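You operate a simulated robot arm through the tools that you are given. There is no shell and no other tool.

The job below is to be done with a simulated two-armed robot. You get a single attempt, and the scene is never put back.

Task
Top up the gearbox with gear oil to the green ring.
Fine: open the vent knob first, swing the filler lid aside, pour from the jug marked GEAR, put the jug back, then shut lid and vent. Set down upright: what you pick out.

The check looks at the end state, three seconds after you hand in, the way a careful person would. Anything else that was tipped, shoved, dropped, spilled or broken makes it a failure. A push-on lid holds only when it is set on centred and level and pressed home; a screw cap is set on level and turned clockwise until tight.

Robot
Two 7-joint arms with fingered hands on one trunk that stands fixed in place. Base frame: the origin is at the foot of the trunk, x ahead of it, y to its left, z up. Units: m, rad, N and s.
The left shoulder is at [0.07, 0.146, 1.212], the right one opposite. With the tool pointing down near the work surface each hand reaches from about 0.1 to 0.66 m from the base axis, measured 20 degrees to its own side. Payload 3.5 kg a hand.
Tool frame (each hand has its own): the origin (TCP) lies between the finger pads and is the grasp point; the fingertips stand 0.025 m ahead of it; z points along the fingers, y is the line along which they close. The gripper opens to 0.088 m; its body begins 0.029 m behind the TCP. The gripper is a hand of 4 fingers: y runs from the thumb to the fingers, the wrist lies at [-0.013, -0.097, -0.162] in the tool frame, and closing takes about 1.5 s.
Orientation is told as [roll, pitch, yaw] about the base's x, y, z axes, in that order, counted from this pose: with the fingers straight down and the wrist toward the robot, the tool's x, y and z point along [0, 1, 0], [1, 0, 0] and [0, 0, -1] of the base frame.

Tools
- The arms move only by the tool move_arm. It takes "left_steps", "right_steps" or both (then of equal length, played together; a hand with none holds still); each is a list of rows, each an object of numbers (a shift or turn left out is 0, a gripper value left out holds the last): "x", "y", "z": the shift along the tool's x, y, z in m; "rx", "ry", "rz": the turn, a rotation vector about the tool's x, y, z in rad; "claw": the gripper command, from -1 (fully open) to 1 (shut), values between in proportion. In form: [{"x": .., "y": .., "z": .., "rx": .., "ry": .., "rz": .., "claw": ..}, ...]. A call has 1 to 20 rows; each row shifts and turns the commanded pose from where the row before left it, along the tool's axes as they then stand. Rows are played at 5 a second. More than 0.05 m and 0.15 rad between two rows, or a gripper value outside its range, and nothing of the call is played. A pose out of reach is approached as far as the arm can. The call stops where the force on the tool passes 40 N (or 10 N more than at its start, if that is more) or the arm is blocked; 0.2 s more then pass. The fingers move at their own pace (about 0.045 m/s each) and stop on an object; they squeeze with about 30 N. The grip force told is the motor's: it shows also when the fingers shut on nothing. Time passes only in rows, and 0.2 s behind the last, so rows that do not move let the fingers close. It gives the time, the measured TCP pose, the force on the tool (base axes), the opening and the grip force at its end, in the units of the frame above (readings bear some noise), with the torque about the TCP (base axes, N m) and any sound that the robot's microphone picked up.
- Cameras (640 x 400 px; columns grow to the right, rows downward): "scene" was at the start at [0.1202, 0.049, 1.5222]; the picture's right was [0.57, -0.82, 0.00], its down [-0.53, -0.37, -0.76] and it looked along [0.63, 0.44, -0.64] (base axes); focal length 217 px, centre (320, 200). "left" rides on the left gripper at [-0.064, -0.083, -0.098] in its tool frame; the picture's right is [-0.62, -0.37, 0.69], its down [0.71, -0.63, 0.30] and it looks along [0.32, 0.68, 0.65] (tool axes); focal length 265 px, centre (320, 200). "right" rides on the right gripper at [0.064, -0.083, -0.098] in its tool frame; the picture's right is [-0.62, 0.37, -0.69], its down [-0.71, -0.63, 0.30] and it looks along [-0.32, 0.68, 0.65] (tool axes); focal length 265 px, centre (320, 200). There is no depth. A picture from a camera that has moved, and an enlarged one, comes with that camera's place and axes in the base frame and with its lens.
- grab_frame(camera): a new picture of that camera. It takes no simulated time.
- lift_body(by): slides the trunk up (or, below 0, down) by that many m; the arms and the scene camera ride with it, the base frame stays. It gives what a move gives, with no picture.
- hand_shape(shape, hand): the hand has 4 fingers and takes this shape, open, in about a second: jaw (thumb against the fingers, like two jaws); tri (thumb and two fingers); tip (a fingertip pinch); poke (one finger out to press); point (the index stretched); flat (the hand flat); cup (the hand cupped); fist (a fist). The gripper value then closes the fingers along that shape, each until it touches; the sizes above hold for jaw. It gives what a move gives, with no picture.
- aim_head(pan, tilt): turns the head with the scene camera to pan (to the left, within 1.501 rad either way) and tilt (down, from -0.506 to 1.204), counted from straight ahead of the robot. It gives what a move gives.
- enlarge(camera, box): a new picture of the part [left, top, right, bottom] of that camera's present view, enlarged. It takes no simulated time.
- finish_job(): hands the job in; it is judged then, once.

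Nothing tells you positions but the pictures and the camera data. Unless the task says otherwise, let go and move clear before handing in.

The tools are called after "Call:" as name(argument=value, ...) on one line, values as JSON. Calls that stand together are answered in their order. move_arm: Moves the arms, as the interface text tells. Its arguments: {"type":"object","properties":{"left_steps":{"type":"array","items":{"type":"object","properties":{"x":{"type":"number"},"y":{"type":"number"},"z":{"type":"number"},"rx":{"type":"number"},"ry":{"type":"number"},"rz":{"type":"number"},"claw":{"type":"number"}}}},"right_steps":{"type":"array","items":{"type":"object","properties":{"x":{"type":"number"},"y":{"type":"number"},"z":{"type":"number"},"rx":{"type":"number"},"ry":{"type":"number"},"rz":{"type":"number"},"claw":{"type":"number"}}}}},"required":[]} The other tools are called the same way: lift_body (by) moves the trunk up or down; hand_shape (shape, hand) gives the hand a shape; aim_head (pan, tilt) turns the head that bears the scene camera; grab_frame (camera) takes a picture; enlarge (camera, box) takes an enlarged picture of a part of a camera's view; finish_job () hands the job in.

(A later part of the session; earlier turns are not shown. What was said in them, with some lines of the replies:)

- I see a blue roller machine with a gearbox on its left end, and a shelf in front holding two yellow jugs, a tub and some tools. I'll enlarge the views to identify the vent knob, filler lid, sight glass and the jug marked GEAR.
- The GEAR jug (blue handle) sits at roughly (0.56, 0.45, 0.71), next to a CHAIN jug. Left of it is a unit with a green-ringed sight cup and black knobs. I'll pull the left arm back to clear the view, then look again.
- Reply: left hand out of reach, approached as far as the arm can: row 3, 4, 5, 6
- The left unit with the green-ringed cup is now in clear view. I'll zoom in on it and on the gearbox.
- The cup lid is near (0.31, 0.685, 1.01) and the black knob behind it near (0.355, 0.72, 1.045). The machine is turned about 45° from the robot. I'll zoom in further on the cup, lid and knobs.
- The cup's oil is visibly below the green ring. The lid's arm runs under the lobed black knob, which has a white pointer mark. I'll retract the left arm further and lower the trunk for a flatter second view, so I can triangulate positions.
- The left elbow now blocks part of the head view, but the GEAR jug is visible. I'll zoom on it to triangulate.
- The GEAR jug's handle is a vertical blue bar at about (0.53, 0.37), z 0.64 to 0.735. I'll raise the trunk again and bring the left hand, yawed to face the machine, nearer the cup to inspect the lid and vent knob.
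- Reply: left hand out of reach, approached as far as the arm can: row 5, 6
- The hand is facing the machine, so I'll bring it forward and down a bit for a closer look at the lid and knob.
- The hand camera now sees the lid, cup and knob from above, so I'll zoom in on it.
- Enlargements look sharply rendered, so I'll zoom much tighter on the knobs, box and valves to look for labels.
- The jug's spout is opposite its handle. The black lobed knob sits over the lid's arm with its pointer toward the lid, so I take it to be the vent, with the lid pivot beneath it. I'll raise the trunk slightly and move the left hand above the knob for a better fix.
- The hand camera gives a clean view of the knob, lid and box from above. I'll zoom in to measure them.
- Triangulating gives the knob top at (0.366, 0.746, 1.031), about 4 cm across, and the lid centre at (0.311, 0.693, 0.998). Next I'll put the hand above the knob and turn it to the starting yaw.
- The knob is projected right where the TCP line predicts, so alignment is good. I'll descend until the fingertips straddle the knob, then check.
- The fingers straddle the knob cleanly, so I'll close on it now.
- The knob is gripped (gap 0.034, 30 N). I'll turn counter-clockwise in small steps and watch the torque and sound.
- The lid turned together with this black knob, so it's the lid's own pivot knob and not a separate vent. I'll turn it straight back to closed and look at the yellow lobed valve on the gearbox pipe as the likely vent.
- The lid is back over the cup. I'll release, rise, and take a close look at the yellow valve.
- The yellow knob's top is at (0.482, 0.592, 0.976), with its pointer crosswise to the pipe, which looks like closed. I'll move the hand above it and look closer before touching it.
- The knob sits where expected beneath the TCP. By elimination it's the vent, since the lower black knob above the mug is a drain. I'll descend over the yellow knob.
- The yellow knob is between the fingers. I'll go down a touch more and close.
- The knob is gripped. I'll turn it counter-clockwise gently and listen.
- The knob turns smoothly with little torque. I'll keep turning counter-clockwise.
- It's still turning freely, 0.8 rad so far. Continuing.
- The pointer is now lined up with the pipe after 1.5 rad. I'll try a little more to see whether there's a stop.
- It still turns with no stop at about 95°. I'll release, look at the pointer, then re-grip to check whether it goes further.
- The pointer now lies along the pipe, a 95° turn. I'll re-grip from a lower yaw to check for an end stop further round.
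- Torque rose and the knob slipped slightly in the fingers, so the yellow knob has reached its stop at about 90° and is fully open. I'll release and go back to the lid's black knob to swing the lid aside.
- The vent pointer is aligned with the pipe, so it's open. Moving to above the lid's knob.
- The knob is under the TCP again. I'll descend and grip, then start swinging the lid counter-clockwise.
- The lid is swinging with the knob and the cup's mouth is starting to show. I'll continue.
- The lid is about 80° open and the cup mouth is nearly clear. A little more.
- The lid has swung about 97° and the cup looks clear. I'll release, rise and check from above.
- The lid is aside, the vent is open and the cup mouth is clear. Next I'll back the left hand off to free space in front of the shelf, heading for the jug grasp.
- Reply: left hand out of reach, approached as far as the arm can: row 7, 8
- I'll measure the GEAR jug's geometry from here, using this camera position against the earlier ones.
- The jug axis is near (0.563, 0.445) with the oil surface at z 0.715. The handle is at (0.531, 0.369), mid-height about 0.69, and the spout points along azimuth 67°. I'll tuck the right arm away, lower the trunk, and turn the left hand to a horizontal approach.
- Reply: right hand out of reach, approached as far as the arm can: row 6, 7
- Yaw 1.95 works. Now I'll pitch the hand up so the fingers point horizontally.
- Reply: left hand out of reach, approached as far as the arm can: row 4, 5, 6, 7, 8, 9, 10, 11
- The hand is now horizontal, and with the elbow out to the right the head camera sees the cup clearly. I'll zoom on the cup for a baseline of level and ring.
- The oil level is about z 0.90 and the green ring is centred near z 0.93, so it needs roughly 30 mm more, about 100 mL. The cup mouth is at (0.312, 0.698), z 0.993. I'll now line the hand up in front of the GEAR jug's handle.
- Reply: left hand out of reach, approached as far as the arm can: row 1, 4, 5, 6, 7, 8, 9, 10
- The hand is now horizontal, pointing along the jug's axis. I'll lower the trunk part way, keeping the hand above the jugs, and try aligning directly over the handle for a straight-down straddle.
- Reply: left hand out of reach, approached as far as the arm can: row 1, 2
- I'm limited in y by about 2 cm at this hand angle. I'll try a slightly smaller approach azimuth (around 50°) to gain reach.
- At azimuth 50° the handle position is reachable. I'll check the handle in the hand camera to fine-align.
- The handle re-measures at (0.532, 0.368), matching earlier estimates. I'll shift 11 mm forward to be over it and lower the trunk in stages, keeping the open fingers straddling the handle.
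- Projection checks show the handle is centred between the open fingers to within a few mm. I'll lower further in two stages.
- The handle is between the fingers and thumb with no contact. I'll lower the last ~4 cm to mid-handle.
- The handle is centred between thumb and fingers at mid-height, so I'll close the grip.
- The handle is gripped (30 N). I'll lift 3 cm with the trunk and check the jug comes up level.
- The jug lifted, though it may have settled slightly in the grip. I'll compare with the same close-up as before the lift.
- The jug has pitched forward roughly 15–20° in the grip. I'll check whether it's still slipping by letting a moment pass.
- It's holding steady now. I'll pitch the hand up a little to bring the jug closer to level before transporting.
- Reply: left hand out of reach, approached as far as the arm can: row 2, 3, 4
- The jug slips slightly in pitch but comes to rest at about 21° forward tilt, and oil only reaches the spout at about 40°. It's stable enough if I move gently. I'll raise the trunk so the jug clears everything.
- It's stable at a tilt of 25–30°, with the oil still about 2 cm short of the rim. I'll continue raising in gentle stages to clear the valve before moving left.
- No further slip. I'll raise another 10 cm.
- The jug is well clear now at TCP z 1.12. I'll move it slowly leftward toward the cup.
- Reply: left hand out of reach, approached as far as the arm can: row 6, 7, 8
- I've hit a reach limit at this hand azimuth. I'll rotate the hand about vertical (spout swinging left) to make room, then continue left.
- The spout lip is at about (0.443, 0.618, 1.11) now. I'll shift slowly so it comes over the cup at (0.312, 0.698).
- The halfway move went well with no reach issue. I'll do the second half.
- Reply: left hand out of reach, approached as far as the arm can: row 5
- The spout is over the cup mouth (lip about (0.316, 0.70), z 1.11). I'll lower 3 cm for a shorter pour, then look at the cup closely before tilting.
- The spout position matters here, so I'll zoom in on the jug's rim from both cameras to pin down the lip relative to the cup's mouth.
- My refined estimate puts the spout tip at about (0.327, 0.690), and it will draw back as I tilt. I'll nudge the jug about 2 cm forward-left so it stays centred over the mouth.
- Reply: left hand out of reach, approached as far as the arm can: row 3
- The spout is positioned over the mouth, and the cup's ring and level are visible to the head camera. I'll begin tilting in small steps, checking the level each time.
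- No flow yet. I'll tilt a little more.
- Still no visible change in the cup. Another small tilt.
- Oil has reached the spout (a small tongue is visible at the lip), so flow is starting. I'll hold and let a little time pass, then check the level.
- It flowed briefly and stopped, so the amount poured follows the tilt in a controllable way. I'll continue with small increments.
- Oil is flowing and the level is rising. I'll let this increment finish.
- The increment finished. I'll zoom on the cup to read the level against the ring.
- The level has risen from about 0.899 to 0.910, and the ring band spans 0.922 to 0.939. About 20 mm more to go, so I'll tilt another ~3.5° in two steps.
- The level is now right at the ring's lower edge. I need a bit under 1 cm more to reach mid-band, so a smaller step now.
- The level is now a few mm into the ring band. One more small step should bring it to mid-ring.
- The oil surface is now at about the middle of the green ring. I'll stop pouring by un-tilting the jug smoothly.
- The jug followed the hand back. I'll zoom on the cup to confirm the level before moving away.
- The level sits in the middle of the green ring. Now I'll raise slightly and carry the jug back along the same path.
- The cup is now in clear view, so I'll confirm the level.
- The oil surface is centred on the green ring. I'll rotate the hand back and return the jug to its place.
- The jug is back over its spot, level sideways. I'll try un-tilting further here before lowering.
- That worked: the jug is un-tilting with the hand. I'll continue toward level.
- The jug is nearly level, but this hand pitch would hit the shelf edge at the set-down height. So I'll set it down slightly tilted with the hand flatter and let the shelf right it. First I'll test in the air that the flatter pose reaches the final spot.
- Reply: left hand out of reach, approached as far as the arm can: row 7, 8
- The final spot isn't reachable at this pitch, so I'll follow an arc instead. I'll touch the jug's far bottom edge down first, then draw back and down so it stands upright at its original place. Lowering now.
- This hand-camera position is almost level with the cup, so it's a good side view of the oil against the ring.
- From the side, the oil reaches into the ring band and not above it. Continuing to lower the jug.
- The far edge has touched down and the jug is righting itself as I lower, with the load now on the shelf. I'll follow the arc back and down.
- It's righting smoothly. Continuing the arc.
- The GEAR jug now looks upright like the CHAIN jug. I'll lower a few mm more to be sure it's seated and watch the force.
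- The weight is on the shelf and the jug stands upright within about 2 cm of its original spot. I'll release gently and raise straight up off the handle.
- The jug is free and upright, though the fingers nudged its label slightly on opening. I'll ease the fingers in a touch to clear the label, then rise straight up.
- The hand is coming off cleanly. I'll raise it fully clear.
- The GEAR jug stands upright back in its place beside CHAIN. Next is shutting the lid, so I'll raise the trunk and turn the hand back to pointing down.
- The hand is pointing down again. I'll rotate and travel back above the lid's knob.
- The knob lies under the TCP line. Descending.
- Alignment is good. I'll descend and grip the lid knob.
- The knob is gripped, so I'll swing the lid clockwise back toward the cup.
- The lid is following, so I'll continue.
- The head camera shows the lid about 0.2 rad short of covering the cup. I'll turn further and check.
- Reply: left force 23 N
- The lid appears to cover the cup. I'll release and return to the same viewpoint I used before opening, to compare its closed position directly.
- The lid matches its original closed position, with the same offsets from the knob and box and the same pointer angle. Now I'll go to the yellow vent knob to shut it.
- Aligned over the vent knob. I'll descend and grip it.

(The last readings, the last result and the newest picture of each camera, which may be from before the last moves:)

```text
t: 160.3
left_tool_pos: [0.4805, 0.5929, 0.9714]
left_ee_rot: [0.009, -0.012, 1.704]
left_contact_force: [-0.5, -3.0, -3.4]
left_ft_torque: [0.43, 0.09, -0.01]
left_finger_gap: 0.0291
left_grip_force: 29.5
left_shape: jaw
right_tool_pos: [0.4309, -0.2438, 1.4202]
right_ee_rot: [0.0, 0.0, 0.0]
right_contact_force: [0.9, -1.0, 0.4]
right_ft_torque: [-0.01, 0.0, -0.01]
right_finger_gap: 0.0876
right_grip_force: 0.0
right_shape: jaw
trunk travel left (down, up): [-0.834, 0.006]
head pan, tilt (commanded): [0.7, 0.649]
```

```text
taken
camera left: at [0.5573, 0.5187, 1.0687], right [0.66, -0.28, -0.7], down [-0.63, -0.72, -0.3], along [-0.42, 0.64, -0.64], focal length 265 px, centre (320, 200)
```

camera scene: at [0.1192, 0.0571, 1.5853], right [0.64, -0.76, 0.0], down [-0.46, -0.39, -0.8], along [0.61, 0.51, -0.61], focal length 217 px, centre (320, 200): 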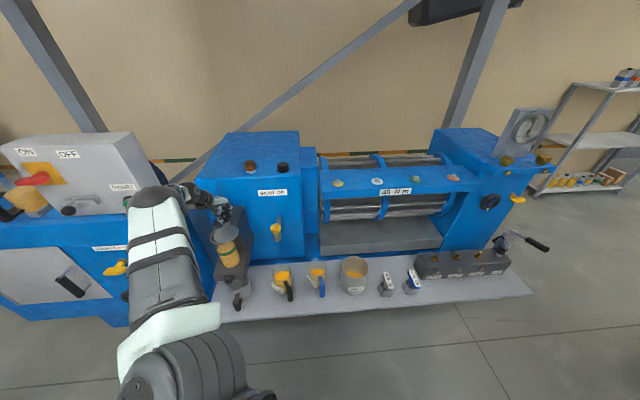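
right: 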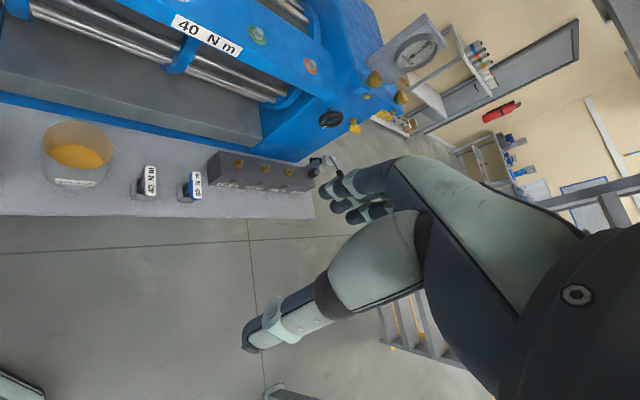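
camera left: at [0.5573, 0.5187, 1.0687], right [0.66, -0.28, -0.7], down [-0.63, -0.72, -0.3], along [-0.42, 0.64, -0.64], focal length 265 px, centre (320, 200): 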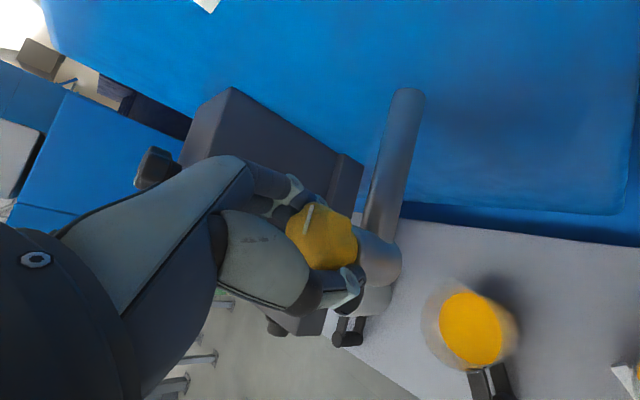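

Gripped. I'll turn it clockwise to close, in stages.

Call:
move_arm(left_steps=[{"rz": 0.1}, {"rz": 0.1}, {"rz": 0.1}, {"rz": 0.1}, {"rz": 0.1}, {"rz": 0.1}, {"rz": 0.1}, {"rz": 0.1}, {}])

Call:
enlarge(camera="scene", box=[255, 200, 305, 250])

Call:
grab_frame(camera="left")

```text
t: 162.3
left_tool_pos: [0.4786, 0.5961, 0.9729]
left_ee_rot: [0.016, -0.003, 0.905]
left_contact_force: [-10.8, 2.8, -4.7]
left_ft_torque: [0.81, -0.06, 0.29]
left_finger_gap: 0.0294
left_grip_force: 29.9
left_shape: jaw
right_tool_pos: [0.4274, -0.2414, 1.4222]
right_ee_rot: [-0.002, -0.001, 0.0]
right_contact_force: [-0.2, -0.2, -0.5]
right_ft_torque: [0.02, -0.01, -0.01]
right_finger_gap: 0.0877
right_grip_force: 0.2
right_shape: jaw
trunk travel left (down, up): [-0.834, 0.006]
head pan, tilt (commanded): [0.7, 0.649]
```

```text
8.00 times, centred on (280, 225) of scene
camera zoom: at [0.1147, 0.0578, 1.5857], right [0.64, -0.76, 0.0], down [-0.46, -0.39, -0.8], along [0.61, 0.51, -0.6], focal length 1737 px, centre (640, 0)
```

zoom: 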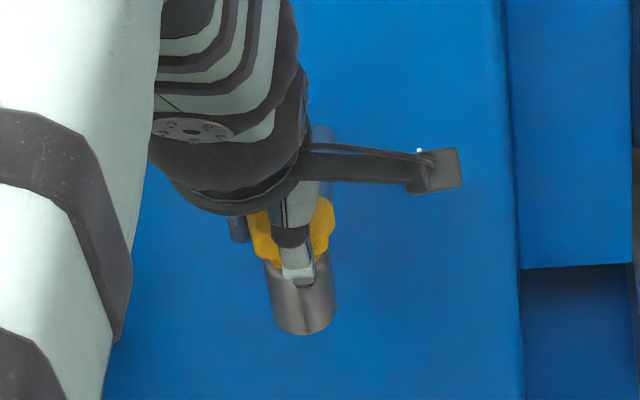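

```text
taken
camera left: at [0.4784, 0.4897, 1.0698], right [0.25, -0.66, -0.7], down [-0.95, -0.05, -0.3], along [0.16, 0.75, -0.65], focal length 265 px, centre (320, 200)
```

left: 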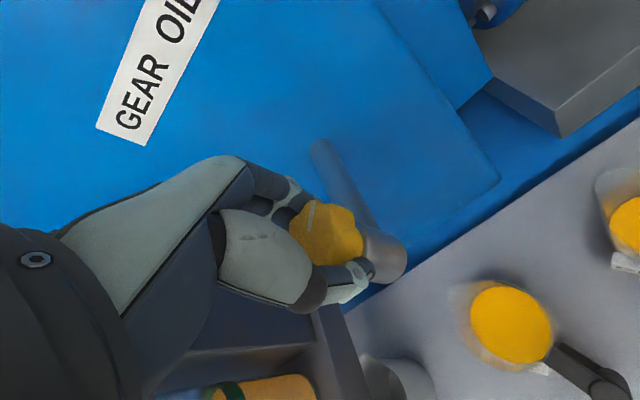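

Call:
move_arm(left_steps=[{"rz": 0.1}, {"rz": 0.1}, {"rz": 0.1}, {"rz": 0.1}, {"rz": 0.1}, {}])

Call:
enlarge(camera="left", box=[240, 160, 440, 360])

```text
t: 163.7
left_tool_pos: [0.4786, 0.5969, 0.9729]
left_ee_rot: [0.016, 0.002, 0.405]
left_contact_force: [-6.3, 12.6, 2.8]
left_ft_torque: [0.86, -0.62, 0.29]
left_finger_gap: 0.0296
left_grip_force: 30.1
left_shape: jaw
right_tool_pos: [0.4273, -0.2408, 1.4221]
right_ee_rot: [-0.002, -0.003, 0.001]
right_contact_force: [-0.4, 0.8, -1.1]
right_ft_torque: [0.01, 0.01, 0.01]
right_finger_gap: 0.0877
right_grip_force: 0.0
right_shape: jaw
trunk travel left (down, up): [-0.834, 0.006]
head pan, tilt (commanded): [0.7, 0.649]
```

```text
2.00 times, centred on (340, 260) of left
camera zoom: at [0.4287, 0.5038, 1.0704], right [-0.1, -0.71, -0.7], down [-0.86, 0.41, -0.29], along [0.5, 0.58, -0.65], focal length 531 px, centre (280, 80)
```

zoom: 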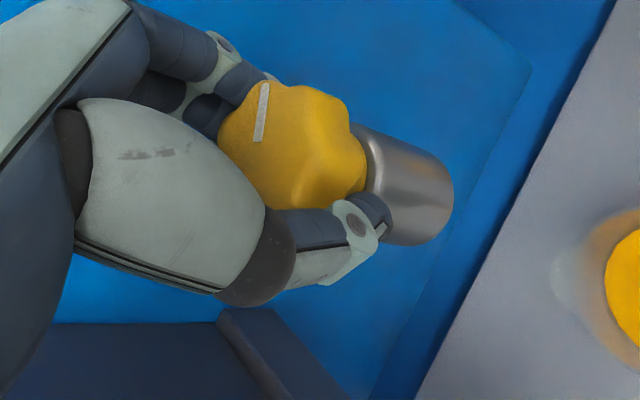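

Call:
move_arm(left_steps=[{"rz": 0.08}, {"rz": 0.08}, {"rz": 0.08}, {"rz": 0.05}, {}])

Call:
enlarge(camera="left", box=[240, 160, 440, 360])

```text
t: 164.9
left_tool_pos: [0.4806, 0.5978, 0.9727]
left_ee_rot: [0.013, 0.004, 0.117]
left_contact_force: [-1.2, 18.5, 9.4]
left_ft_torque: [0.81, -0.93, 0.45]
left_finger_gap: 0.0298
left_grip_force: 30.1
left_shape: jaw
right_tool_pos: [0.4278, -0.241, 1.4224]
right_ee_rot: [-0.002, -0.001, 0.001]
right_contact_force: [0.9, 0.1, 0.8]
right_ft_torque: [0.0, -0.02, 0.0]
right_finger_gap: 0.0879
right_grip_force: 0.0
right_shape: jaw
trunk travel left (down, up): [-0.834, 0.006]
head pan, tilt (commanded): [0.7, 0.649]
```

```text
2.00 times, centred on (340, 260) of left
camera zoom: at [0.4051, 0.5223, 1.0706], right [-0.3, -0.65, -0.7], down [-0.71, 0.64, -0.29], along [0.64, 0.41, -0.65], focal length 531 px, centre (280, 80)
```

zoom: 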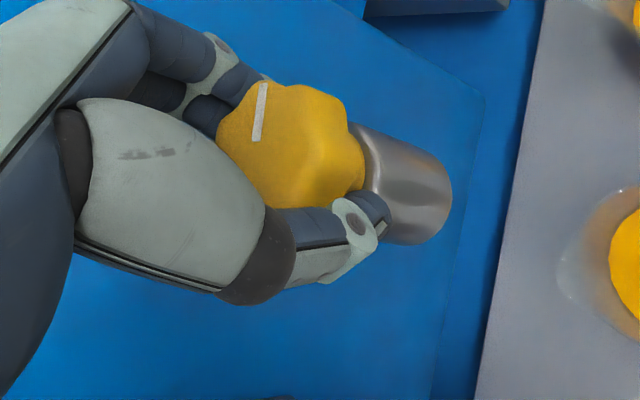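

Call:
move_arm(left_steps=[{"rz": 0.05}, {"rz": 0.05}, {}])

Call:
enlarge(camera="left", box=[240, 160, 440, 360])

```text
t: 165.7
left_tool_pos: [0.4793, 0.5973, 0.9731]
left_ee_rot: [0.011, 0.006, 0.016]
left_contact_force: [0.7, 17.8, 10.2]
left_ft_torque: [0.67, -1.01, 0.39]
left_finger_gap: 0.03
left_grip_force: 29.5
left_shape: jaw
right_tool_pos: [0.4273, -0.2406, 1.4221]
right_ee_rot: [-0.002, -0.004, 0.002]
right_contact_force: [-1.3, -0.5, 0.7]
right_ft_torque: [-0.04, 0.02, -0.01]
right_finger_gap: 0.088
right_grip_force: 0.1
right_shape: jaw
trunk travel left (down, up): [-0.834, 0.006]
head pan, tilt (commanded): [0.7, 0.649]
```

```text
2.00 times, centred on (340, 260) of left
camera zoom: at [0.3982, 0.5303, 1.0708], right [-0.36, -0.62, -0.7], down [-0.64, 0.71, -0.29], along [0.67, 0.34, -0.65], focal length 531 px, centre (280, 80)
```

zoom: 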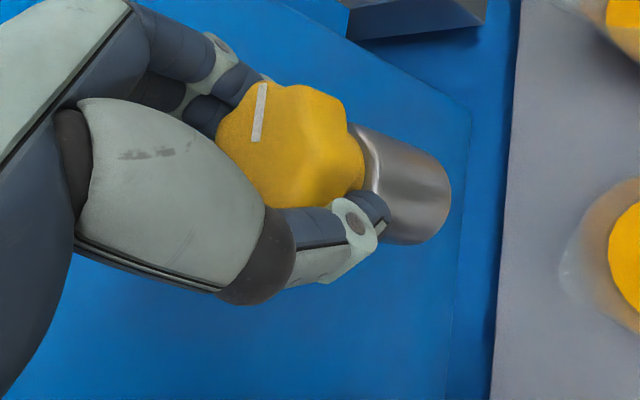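

Call:
move_arm(left_steps=[{"rz": 0.05}, {"rz": 0.05}, {}])

Call:
enlarge(camera="left", box=[240, 160, 440, 360])

```text
t: 166.5
left_tool_pos: [0.4801, 0.5963, 0.972]
left_ee_rot: [0.011, 0.008, -0.081]
left_contact_force: [2.4, 21.2, 11.8]
left_ft_torque: [0.62, -1.02, 0.5]
left_finger_gap: 0.03
left_grip_force: 29.9
left_shape: jaw
right_tool_pos: [0.4287, -0.2392, 1.4223]
right_ee_rot: [-0.002, 0.001, 0.002]
right_contact_force: [-0.6, -0.1, 1.3]
right_ft_torque: [-0.03, 0.01, 0.01]
right_finger_gap: 0.0876
right_grip_force: 0.0
right_shape: jaw
trunk travel left (down, up): [-0.834, 0.006]
head pan, tilt (commanded): [0.7, 0.649]
```

```text
2.00 times, centred on (340, 260) of left
camera zoom: at [0.3922, 0.5387, 1.0707], right [-0.42, -0.58, -0.7], down [-0.57, 0.77, -0.29], along [0.7, 0.27, -0.65], focal length 531 px, centre (280, 80)
```

zoom: 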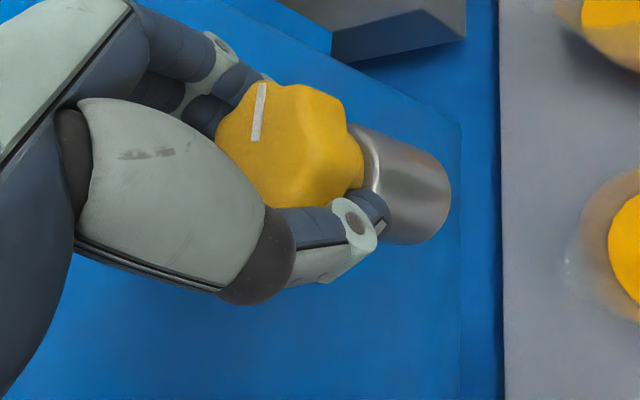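

The pointer is back near its original crosswise direction. I'll release and look closely from above to compare with the original angle.

Call:
move_arm(left_steps=[{"claw": -1}, {}, {}, {}, {}, {"z": -0.03}, {"z": -0.04}, {"z": -0.05}, {"rz": -0.08}, {"rz": -0.08}, {}])

Call:
grab_frame(camera="left")

Call:
enlarge(camera="left", box=[380, 240, 470, 310])

```text
t: 168.9
left_tool_pos: [0.4819, 0.5918, 1.0932]
left_ee_rot: [0.011, 0.01, 0.077]
left_contact_force: [0.1, -0.2, 0.1]
left_ft_torque: [-0.02, -0.03, 0.01]
left_finger_gap: 0.0875
left_grip_force: 0.0
left_shape: jaw
right_tool_pos: [0.4291, -0.2432, 1.4207]
right_ee_rot: [-0.001, 0.001, -0.002]
right_contact_force: [0.4, -0.1, -0.7]
right_ft_torque: [-0.01, -0.06, -0.01]
right_finger_gap: 0.0877
right_grip_force: 0.1
right_shape: jaw
trunk travel left (down, up): [-0.834, 0.006]
head pan, tilt (commanded): [0.7, 0.649]
```

```text
taken
camera left: at [0.4037, 0.5202, 1.1924], right [-0.33, -0.64, -0.7], down [-0.69, 0.67, -0.29], along [0.65, 0.38, -0.66], focal length 265 px, centre (320, 200)
```

left: 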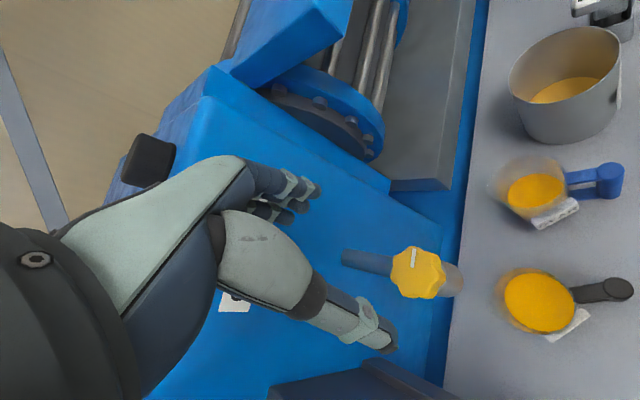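

```text
5.71 times, centred on (425, 275) of left
camera zoom: at [0.4037, 0.5202, 1.1924], right [-0.33, -0.64, -0.7], down [-0.69, 0.67, -0.29], along [0.65, 0.38, -0.66], focal length 1517 px, centre (-280, -229)
```

zoom: 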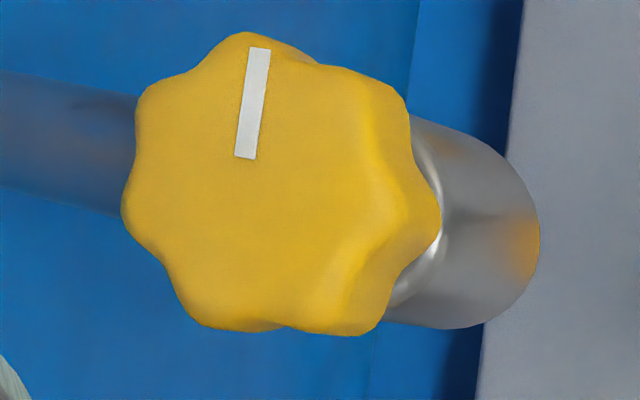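

The vent pointer is back at its original crosswise angle and hit the closed stop. I'll retract the arm to its starting area and check the whole scene against the first pictures.

Call:
move_arm(left_steps=[{"z": -0.03}, {"z": -0.04}, {"z": -0.04}, {"z": -0.03, "x": -0.014, "y": -0.01}, {"x": -0.028, "y": -0.02, "z": -0.016}, {"x": -0.028, "y": -0.02, "z": -0.016}, {"x": -0.028, "y": -0.02, "z": -0.016}, {"x": -0.028, "y": -0.02, "z": -0.016}, {"x": -0.028, "y": -0.02, "z": -0.016}, {"rz": 0.077}, {}])

Call:
lift_body(by=-0.059)

Call:
aim_head(pan=0.607, tilt=0.7)

Call:
grab_frame(camera="scene")

Call:
enlarge(camera="scene", box=[170, 180, 330, 300])

Call:
enlarge(camera="scene", box=[320, 180, 540, 300])

```text
t: 171.3
left_tool_pos: [0.387, 0.4298, 1.312]
left_ee_rot: [0.008, 0.011, 0.0]
left_contact_force: [-0.2, -0.5, 0.1]
left_ft_torque: [0.0, -0.01, 0.0]
left_finger_gap: 0.0874
left_grip_force: 0.0
left_shape: jaw
right_tool_pos: [0.4294, -0.242, 1.4213]
right_ee_rot: [-0.001, -0.001, 0.003]
right_contact_force: [-0.3, 0.2, -0.2]
right_ft_torque: [-0.01, 0.0, 0.03]
right_finger_gap: 0.0877
right_grip_force: 0.0
right_shape: jaw
trunk travel left (down, up): [-0.834, 0.006]
head pan, tilt (commanded): [0.7, 0.649]
```

```text
t: 172.3
left_tool_pos: [0.3871, 0.4274, 1.2521]
left_ee_rot: [0.011, 0.01, -0.002]
left_contact_force: [-0.2, -0.6, -0.2]
left_ft_torque: [0.03, 0.01, 0.0]
left_finger_gap: 0.0876
left_grip_force: 0.0
left_shape: jaw
right_tool_pos: [0.4299, -0.2434, 1.3627]
right_ee_rot: [0.0, -0.001, 0.001]
right_contact_force: [0.3, -0.1, -0.1]
right_ft_torque: [0.03, 0.0, 0.03]
right_finger_gap: 0.0876
right_grip_force: 0.1
right_shape: jaw
trunk travel left (down, up): [-0.775, 0.065]
head pan, tilt (commanded): [0.7, 0.649]
```

```text
t: 173.0
left_tool_pos: [0.3879, 0.428, 1.2528]
left_ee_rot: [0.011, 0.011, -0.001]
left_contact_force: [-0.9, 0.4, -1.0]
left_ft_torque: [0.0, 0.0, -0.01]
left_finger_gap: 0.0874
left_grip_force: 0.2
left_shape: jaw
right_tool_pos: [0.4302, -0.2424, 1.3622]
right_ee_rot: [-0.001, 0.0, 0.0]
right_contact_force: [0.4, 0.4, -0.2]
right_ft_torque: [0.01, 0.02, -0.01]
right_finger_gap: 0.0876
right_grip_force: 0.0
right_shape: jaw
trunk travel left (down, up): [-0.775, 0.065]
head pan, tilt (commanded): [0.607, 0.7]
```

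```text
taken
camera scene: at [0.1201, 0.0489, 1.5223], right [0.57, -0.82, 0.0], down [-0.53, -0.37, -0.77], along [0.63, 0.44, -0.64], focal length 217 px, centre (320, 200)
```

scene: 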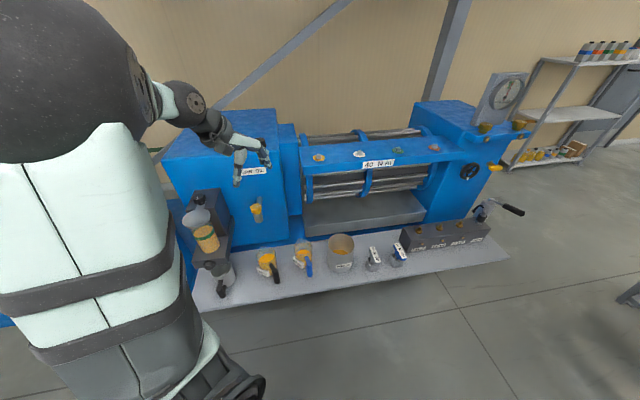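

```text
3.33 times, centred on (250, 240) of scene
camera zoom: at [0.1201, 0.0489, 1.5223], right [0.57, -0.82, 0.0], down [-0.53, -0.37, -0.77], along [0.63, 0.44, -0.64], focal length 724 px, centre (553, 67)
```

zoom: 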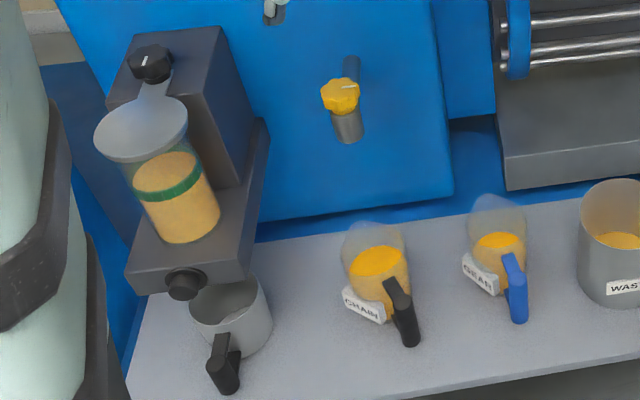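

```text
2.91 times, centred on (430, 240) of scene
camera zoom: at [0.1201, 0.0489, 1.5223], right [0.57, -0.82, 0.0], down [-0.53, -0.37, -0.77], along [0.63, 0.44, -0.64], focal length 632 px, centre (0, 84)
```

zoom: 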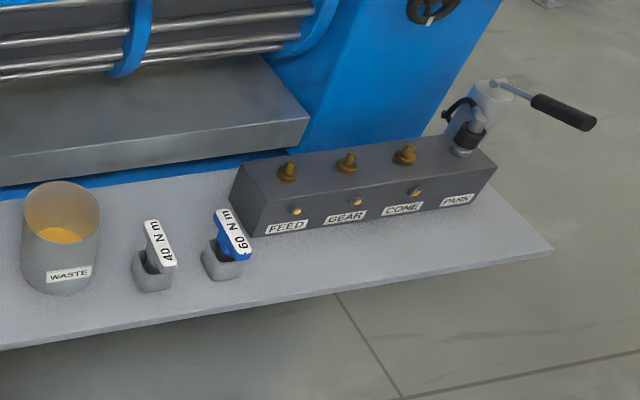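

From the identical viewpoint, everything matches the start: lid, lid knob and vent pointer, CHAIN jug, tub, torque keys and grease gun. GEAR is upright in its place. I'll do close-ups for spills, the level and the closed angles.

Call:
enlarge(camera="scene", box=[185, 185, 235, 245])

Call:
enlarge(camera="scene", box=[240, 195, 280, 225])

Call:
enlarge(camera="scene", box=[250, 225, 330, 285])

Call:
enlarge(camera="scene", box=[185, 235, 255, 305])

```text
6.67 times, centred on (210, 215) of scene
camera zoom: at [0.1201, 0.0489, 1.5223], right [0.57, -0.82, 0.0], down [-0.53, -0.37, -0.77], along [0.63, 0.44, -0.64], focal length 1447 px, centre (1053, 100)
```

zoom: 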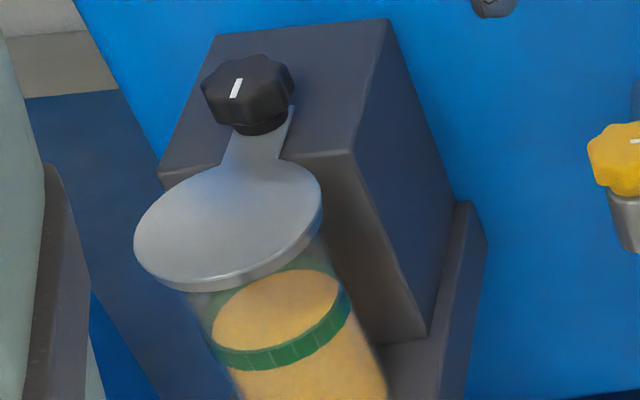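

```text
13.33 times, centred on (260, 210) of scene
camera zoom: at [0.1201, 0.0489, 1.5223], right [0.57, -0.82, 0.0], down [-0.53, -0.37, -0.77], along [0.63, 0.44, -0.64], focal length 2894 px, centre (1120, 67)
```

zoom: 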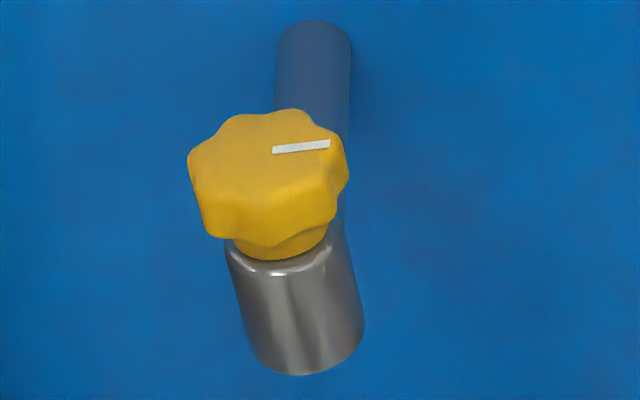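

```text
6.67 times, centred on (290, 255) of scene
camera zoom: at [0.1201, 0.0489, 1.5223], right [0.57, -0.82, 0.0], down [-0.53, -0.37, -0.77], along [0.63, 0.44, -0.64], focal length 1447 px, centre (520, -167)
```

zoom: 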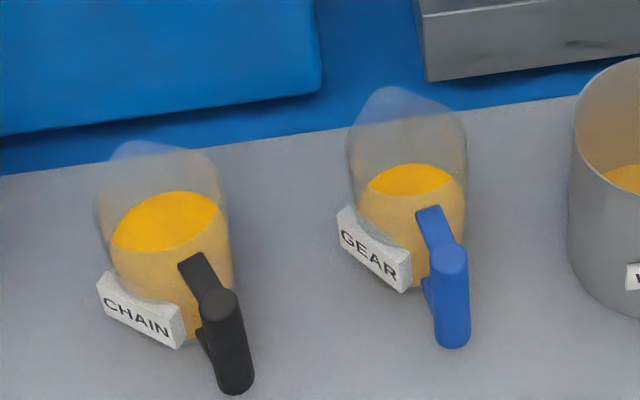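

```text
5.71 times, centred on (220, 270) of scene
camera zoom: at [0.1201, 0.0489, 1.5223], right [0.57, -0.82, 0.0], down [-0.53, -0.37, -0.77], along [0.63, 0.44, -0.64], focal length 1240 px, centre (891, -200)
```

zoom: 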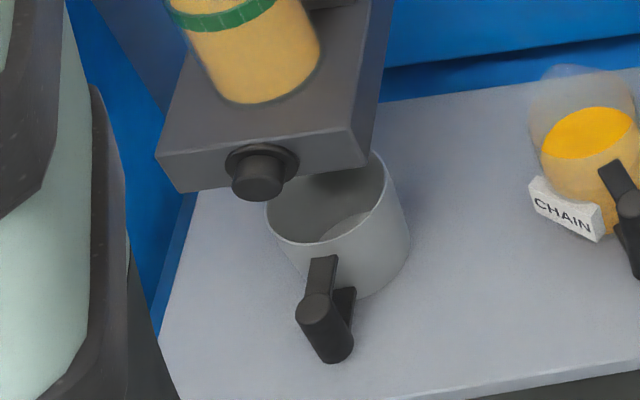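

There's a faint dark mark on the front of the grey bed that I want to check more closely.

Call:
enlarge(camera="scene", box=[305, 215, 360, 250])

Call:
enlarge(camera="scene", box=[300, 170, 440, 250])

```text
11.43 times, centred on (332, 232) of scene
camera zoom: at [0.1201, 0.0489, 1.5223], right [0.57, -0.82, 0.0], down [-0.53, -0.37, -0.77], along [0.63, 0.44, -0.64], focal length 2481 px, centre (177, -171)
```

zoom: 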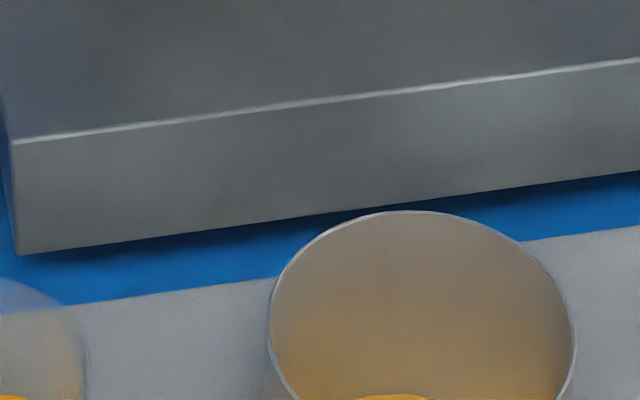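

```text
4.57 times, centred on (370, 210) of scene
camera zoom: at [0.1201, 0.0489, 1.5223], right [0.57, -0.82, 0.0], down [-0.53, -0.37, -0.77], along [0.63, 0.44, -0.64], focal length 992 px, centre (91, 154)
```

zoom: 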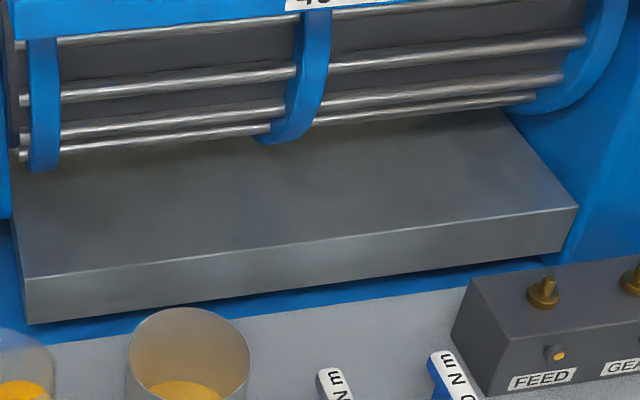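

No mark there, so it was only a rendering artefact. The scene is clean:
- **Oil level:** at the green ring.
- **Lid and vent:** both shut in their original positions.
- **GEAR jug:** upright beside CHAIN, about 2 cm deeper than where it started.
- **Everything else:** unmoved, and both hands are clear.

Handing in.

Call:
finish_job()

```text
The job is handed in.
```

I topped up the gearbox cup with gear oil until the level sat at about the middle of the green ring, and the job is handed in; I haven't seen a result.

- **Vent:** the vent is the yellow knob on the gearbox pipe. I opened it first and shut it again at the end, and its pointer is back at its original angle.
- **Lid:** before I identified the vent, I turned the black knob first. It turned out to be the lid's own pivot, so the lid moved briefly while the vent was still closed. I turned it straight back before going on. The lid now covers the cup as it did at the start.
- **GEAR jug:** it is upright beside CHAIN, but stands about 2 cm further back on the shelf than before. It slipped in the grip and tipped forward while I carried it, but nothing spilled.
- **Everything else:** from the starting camera view, the other items looked unmoved and there were no spills. Both hands are clear of the machine.
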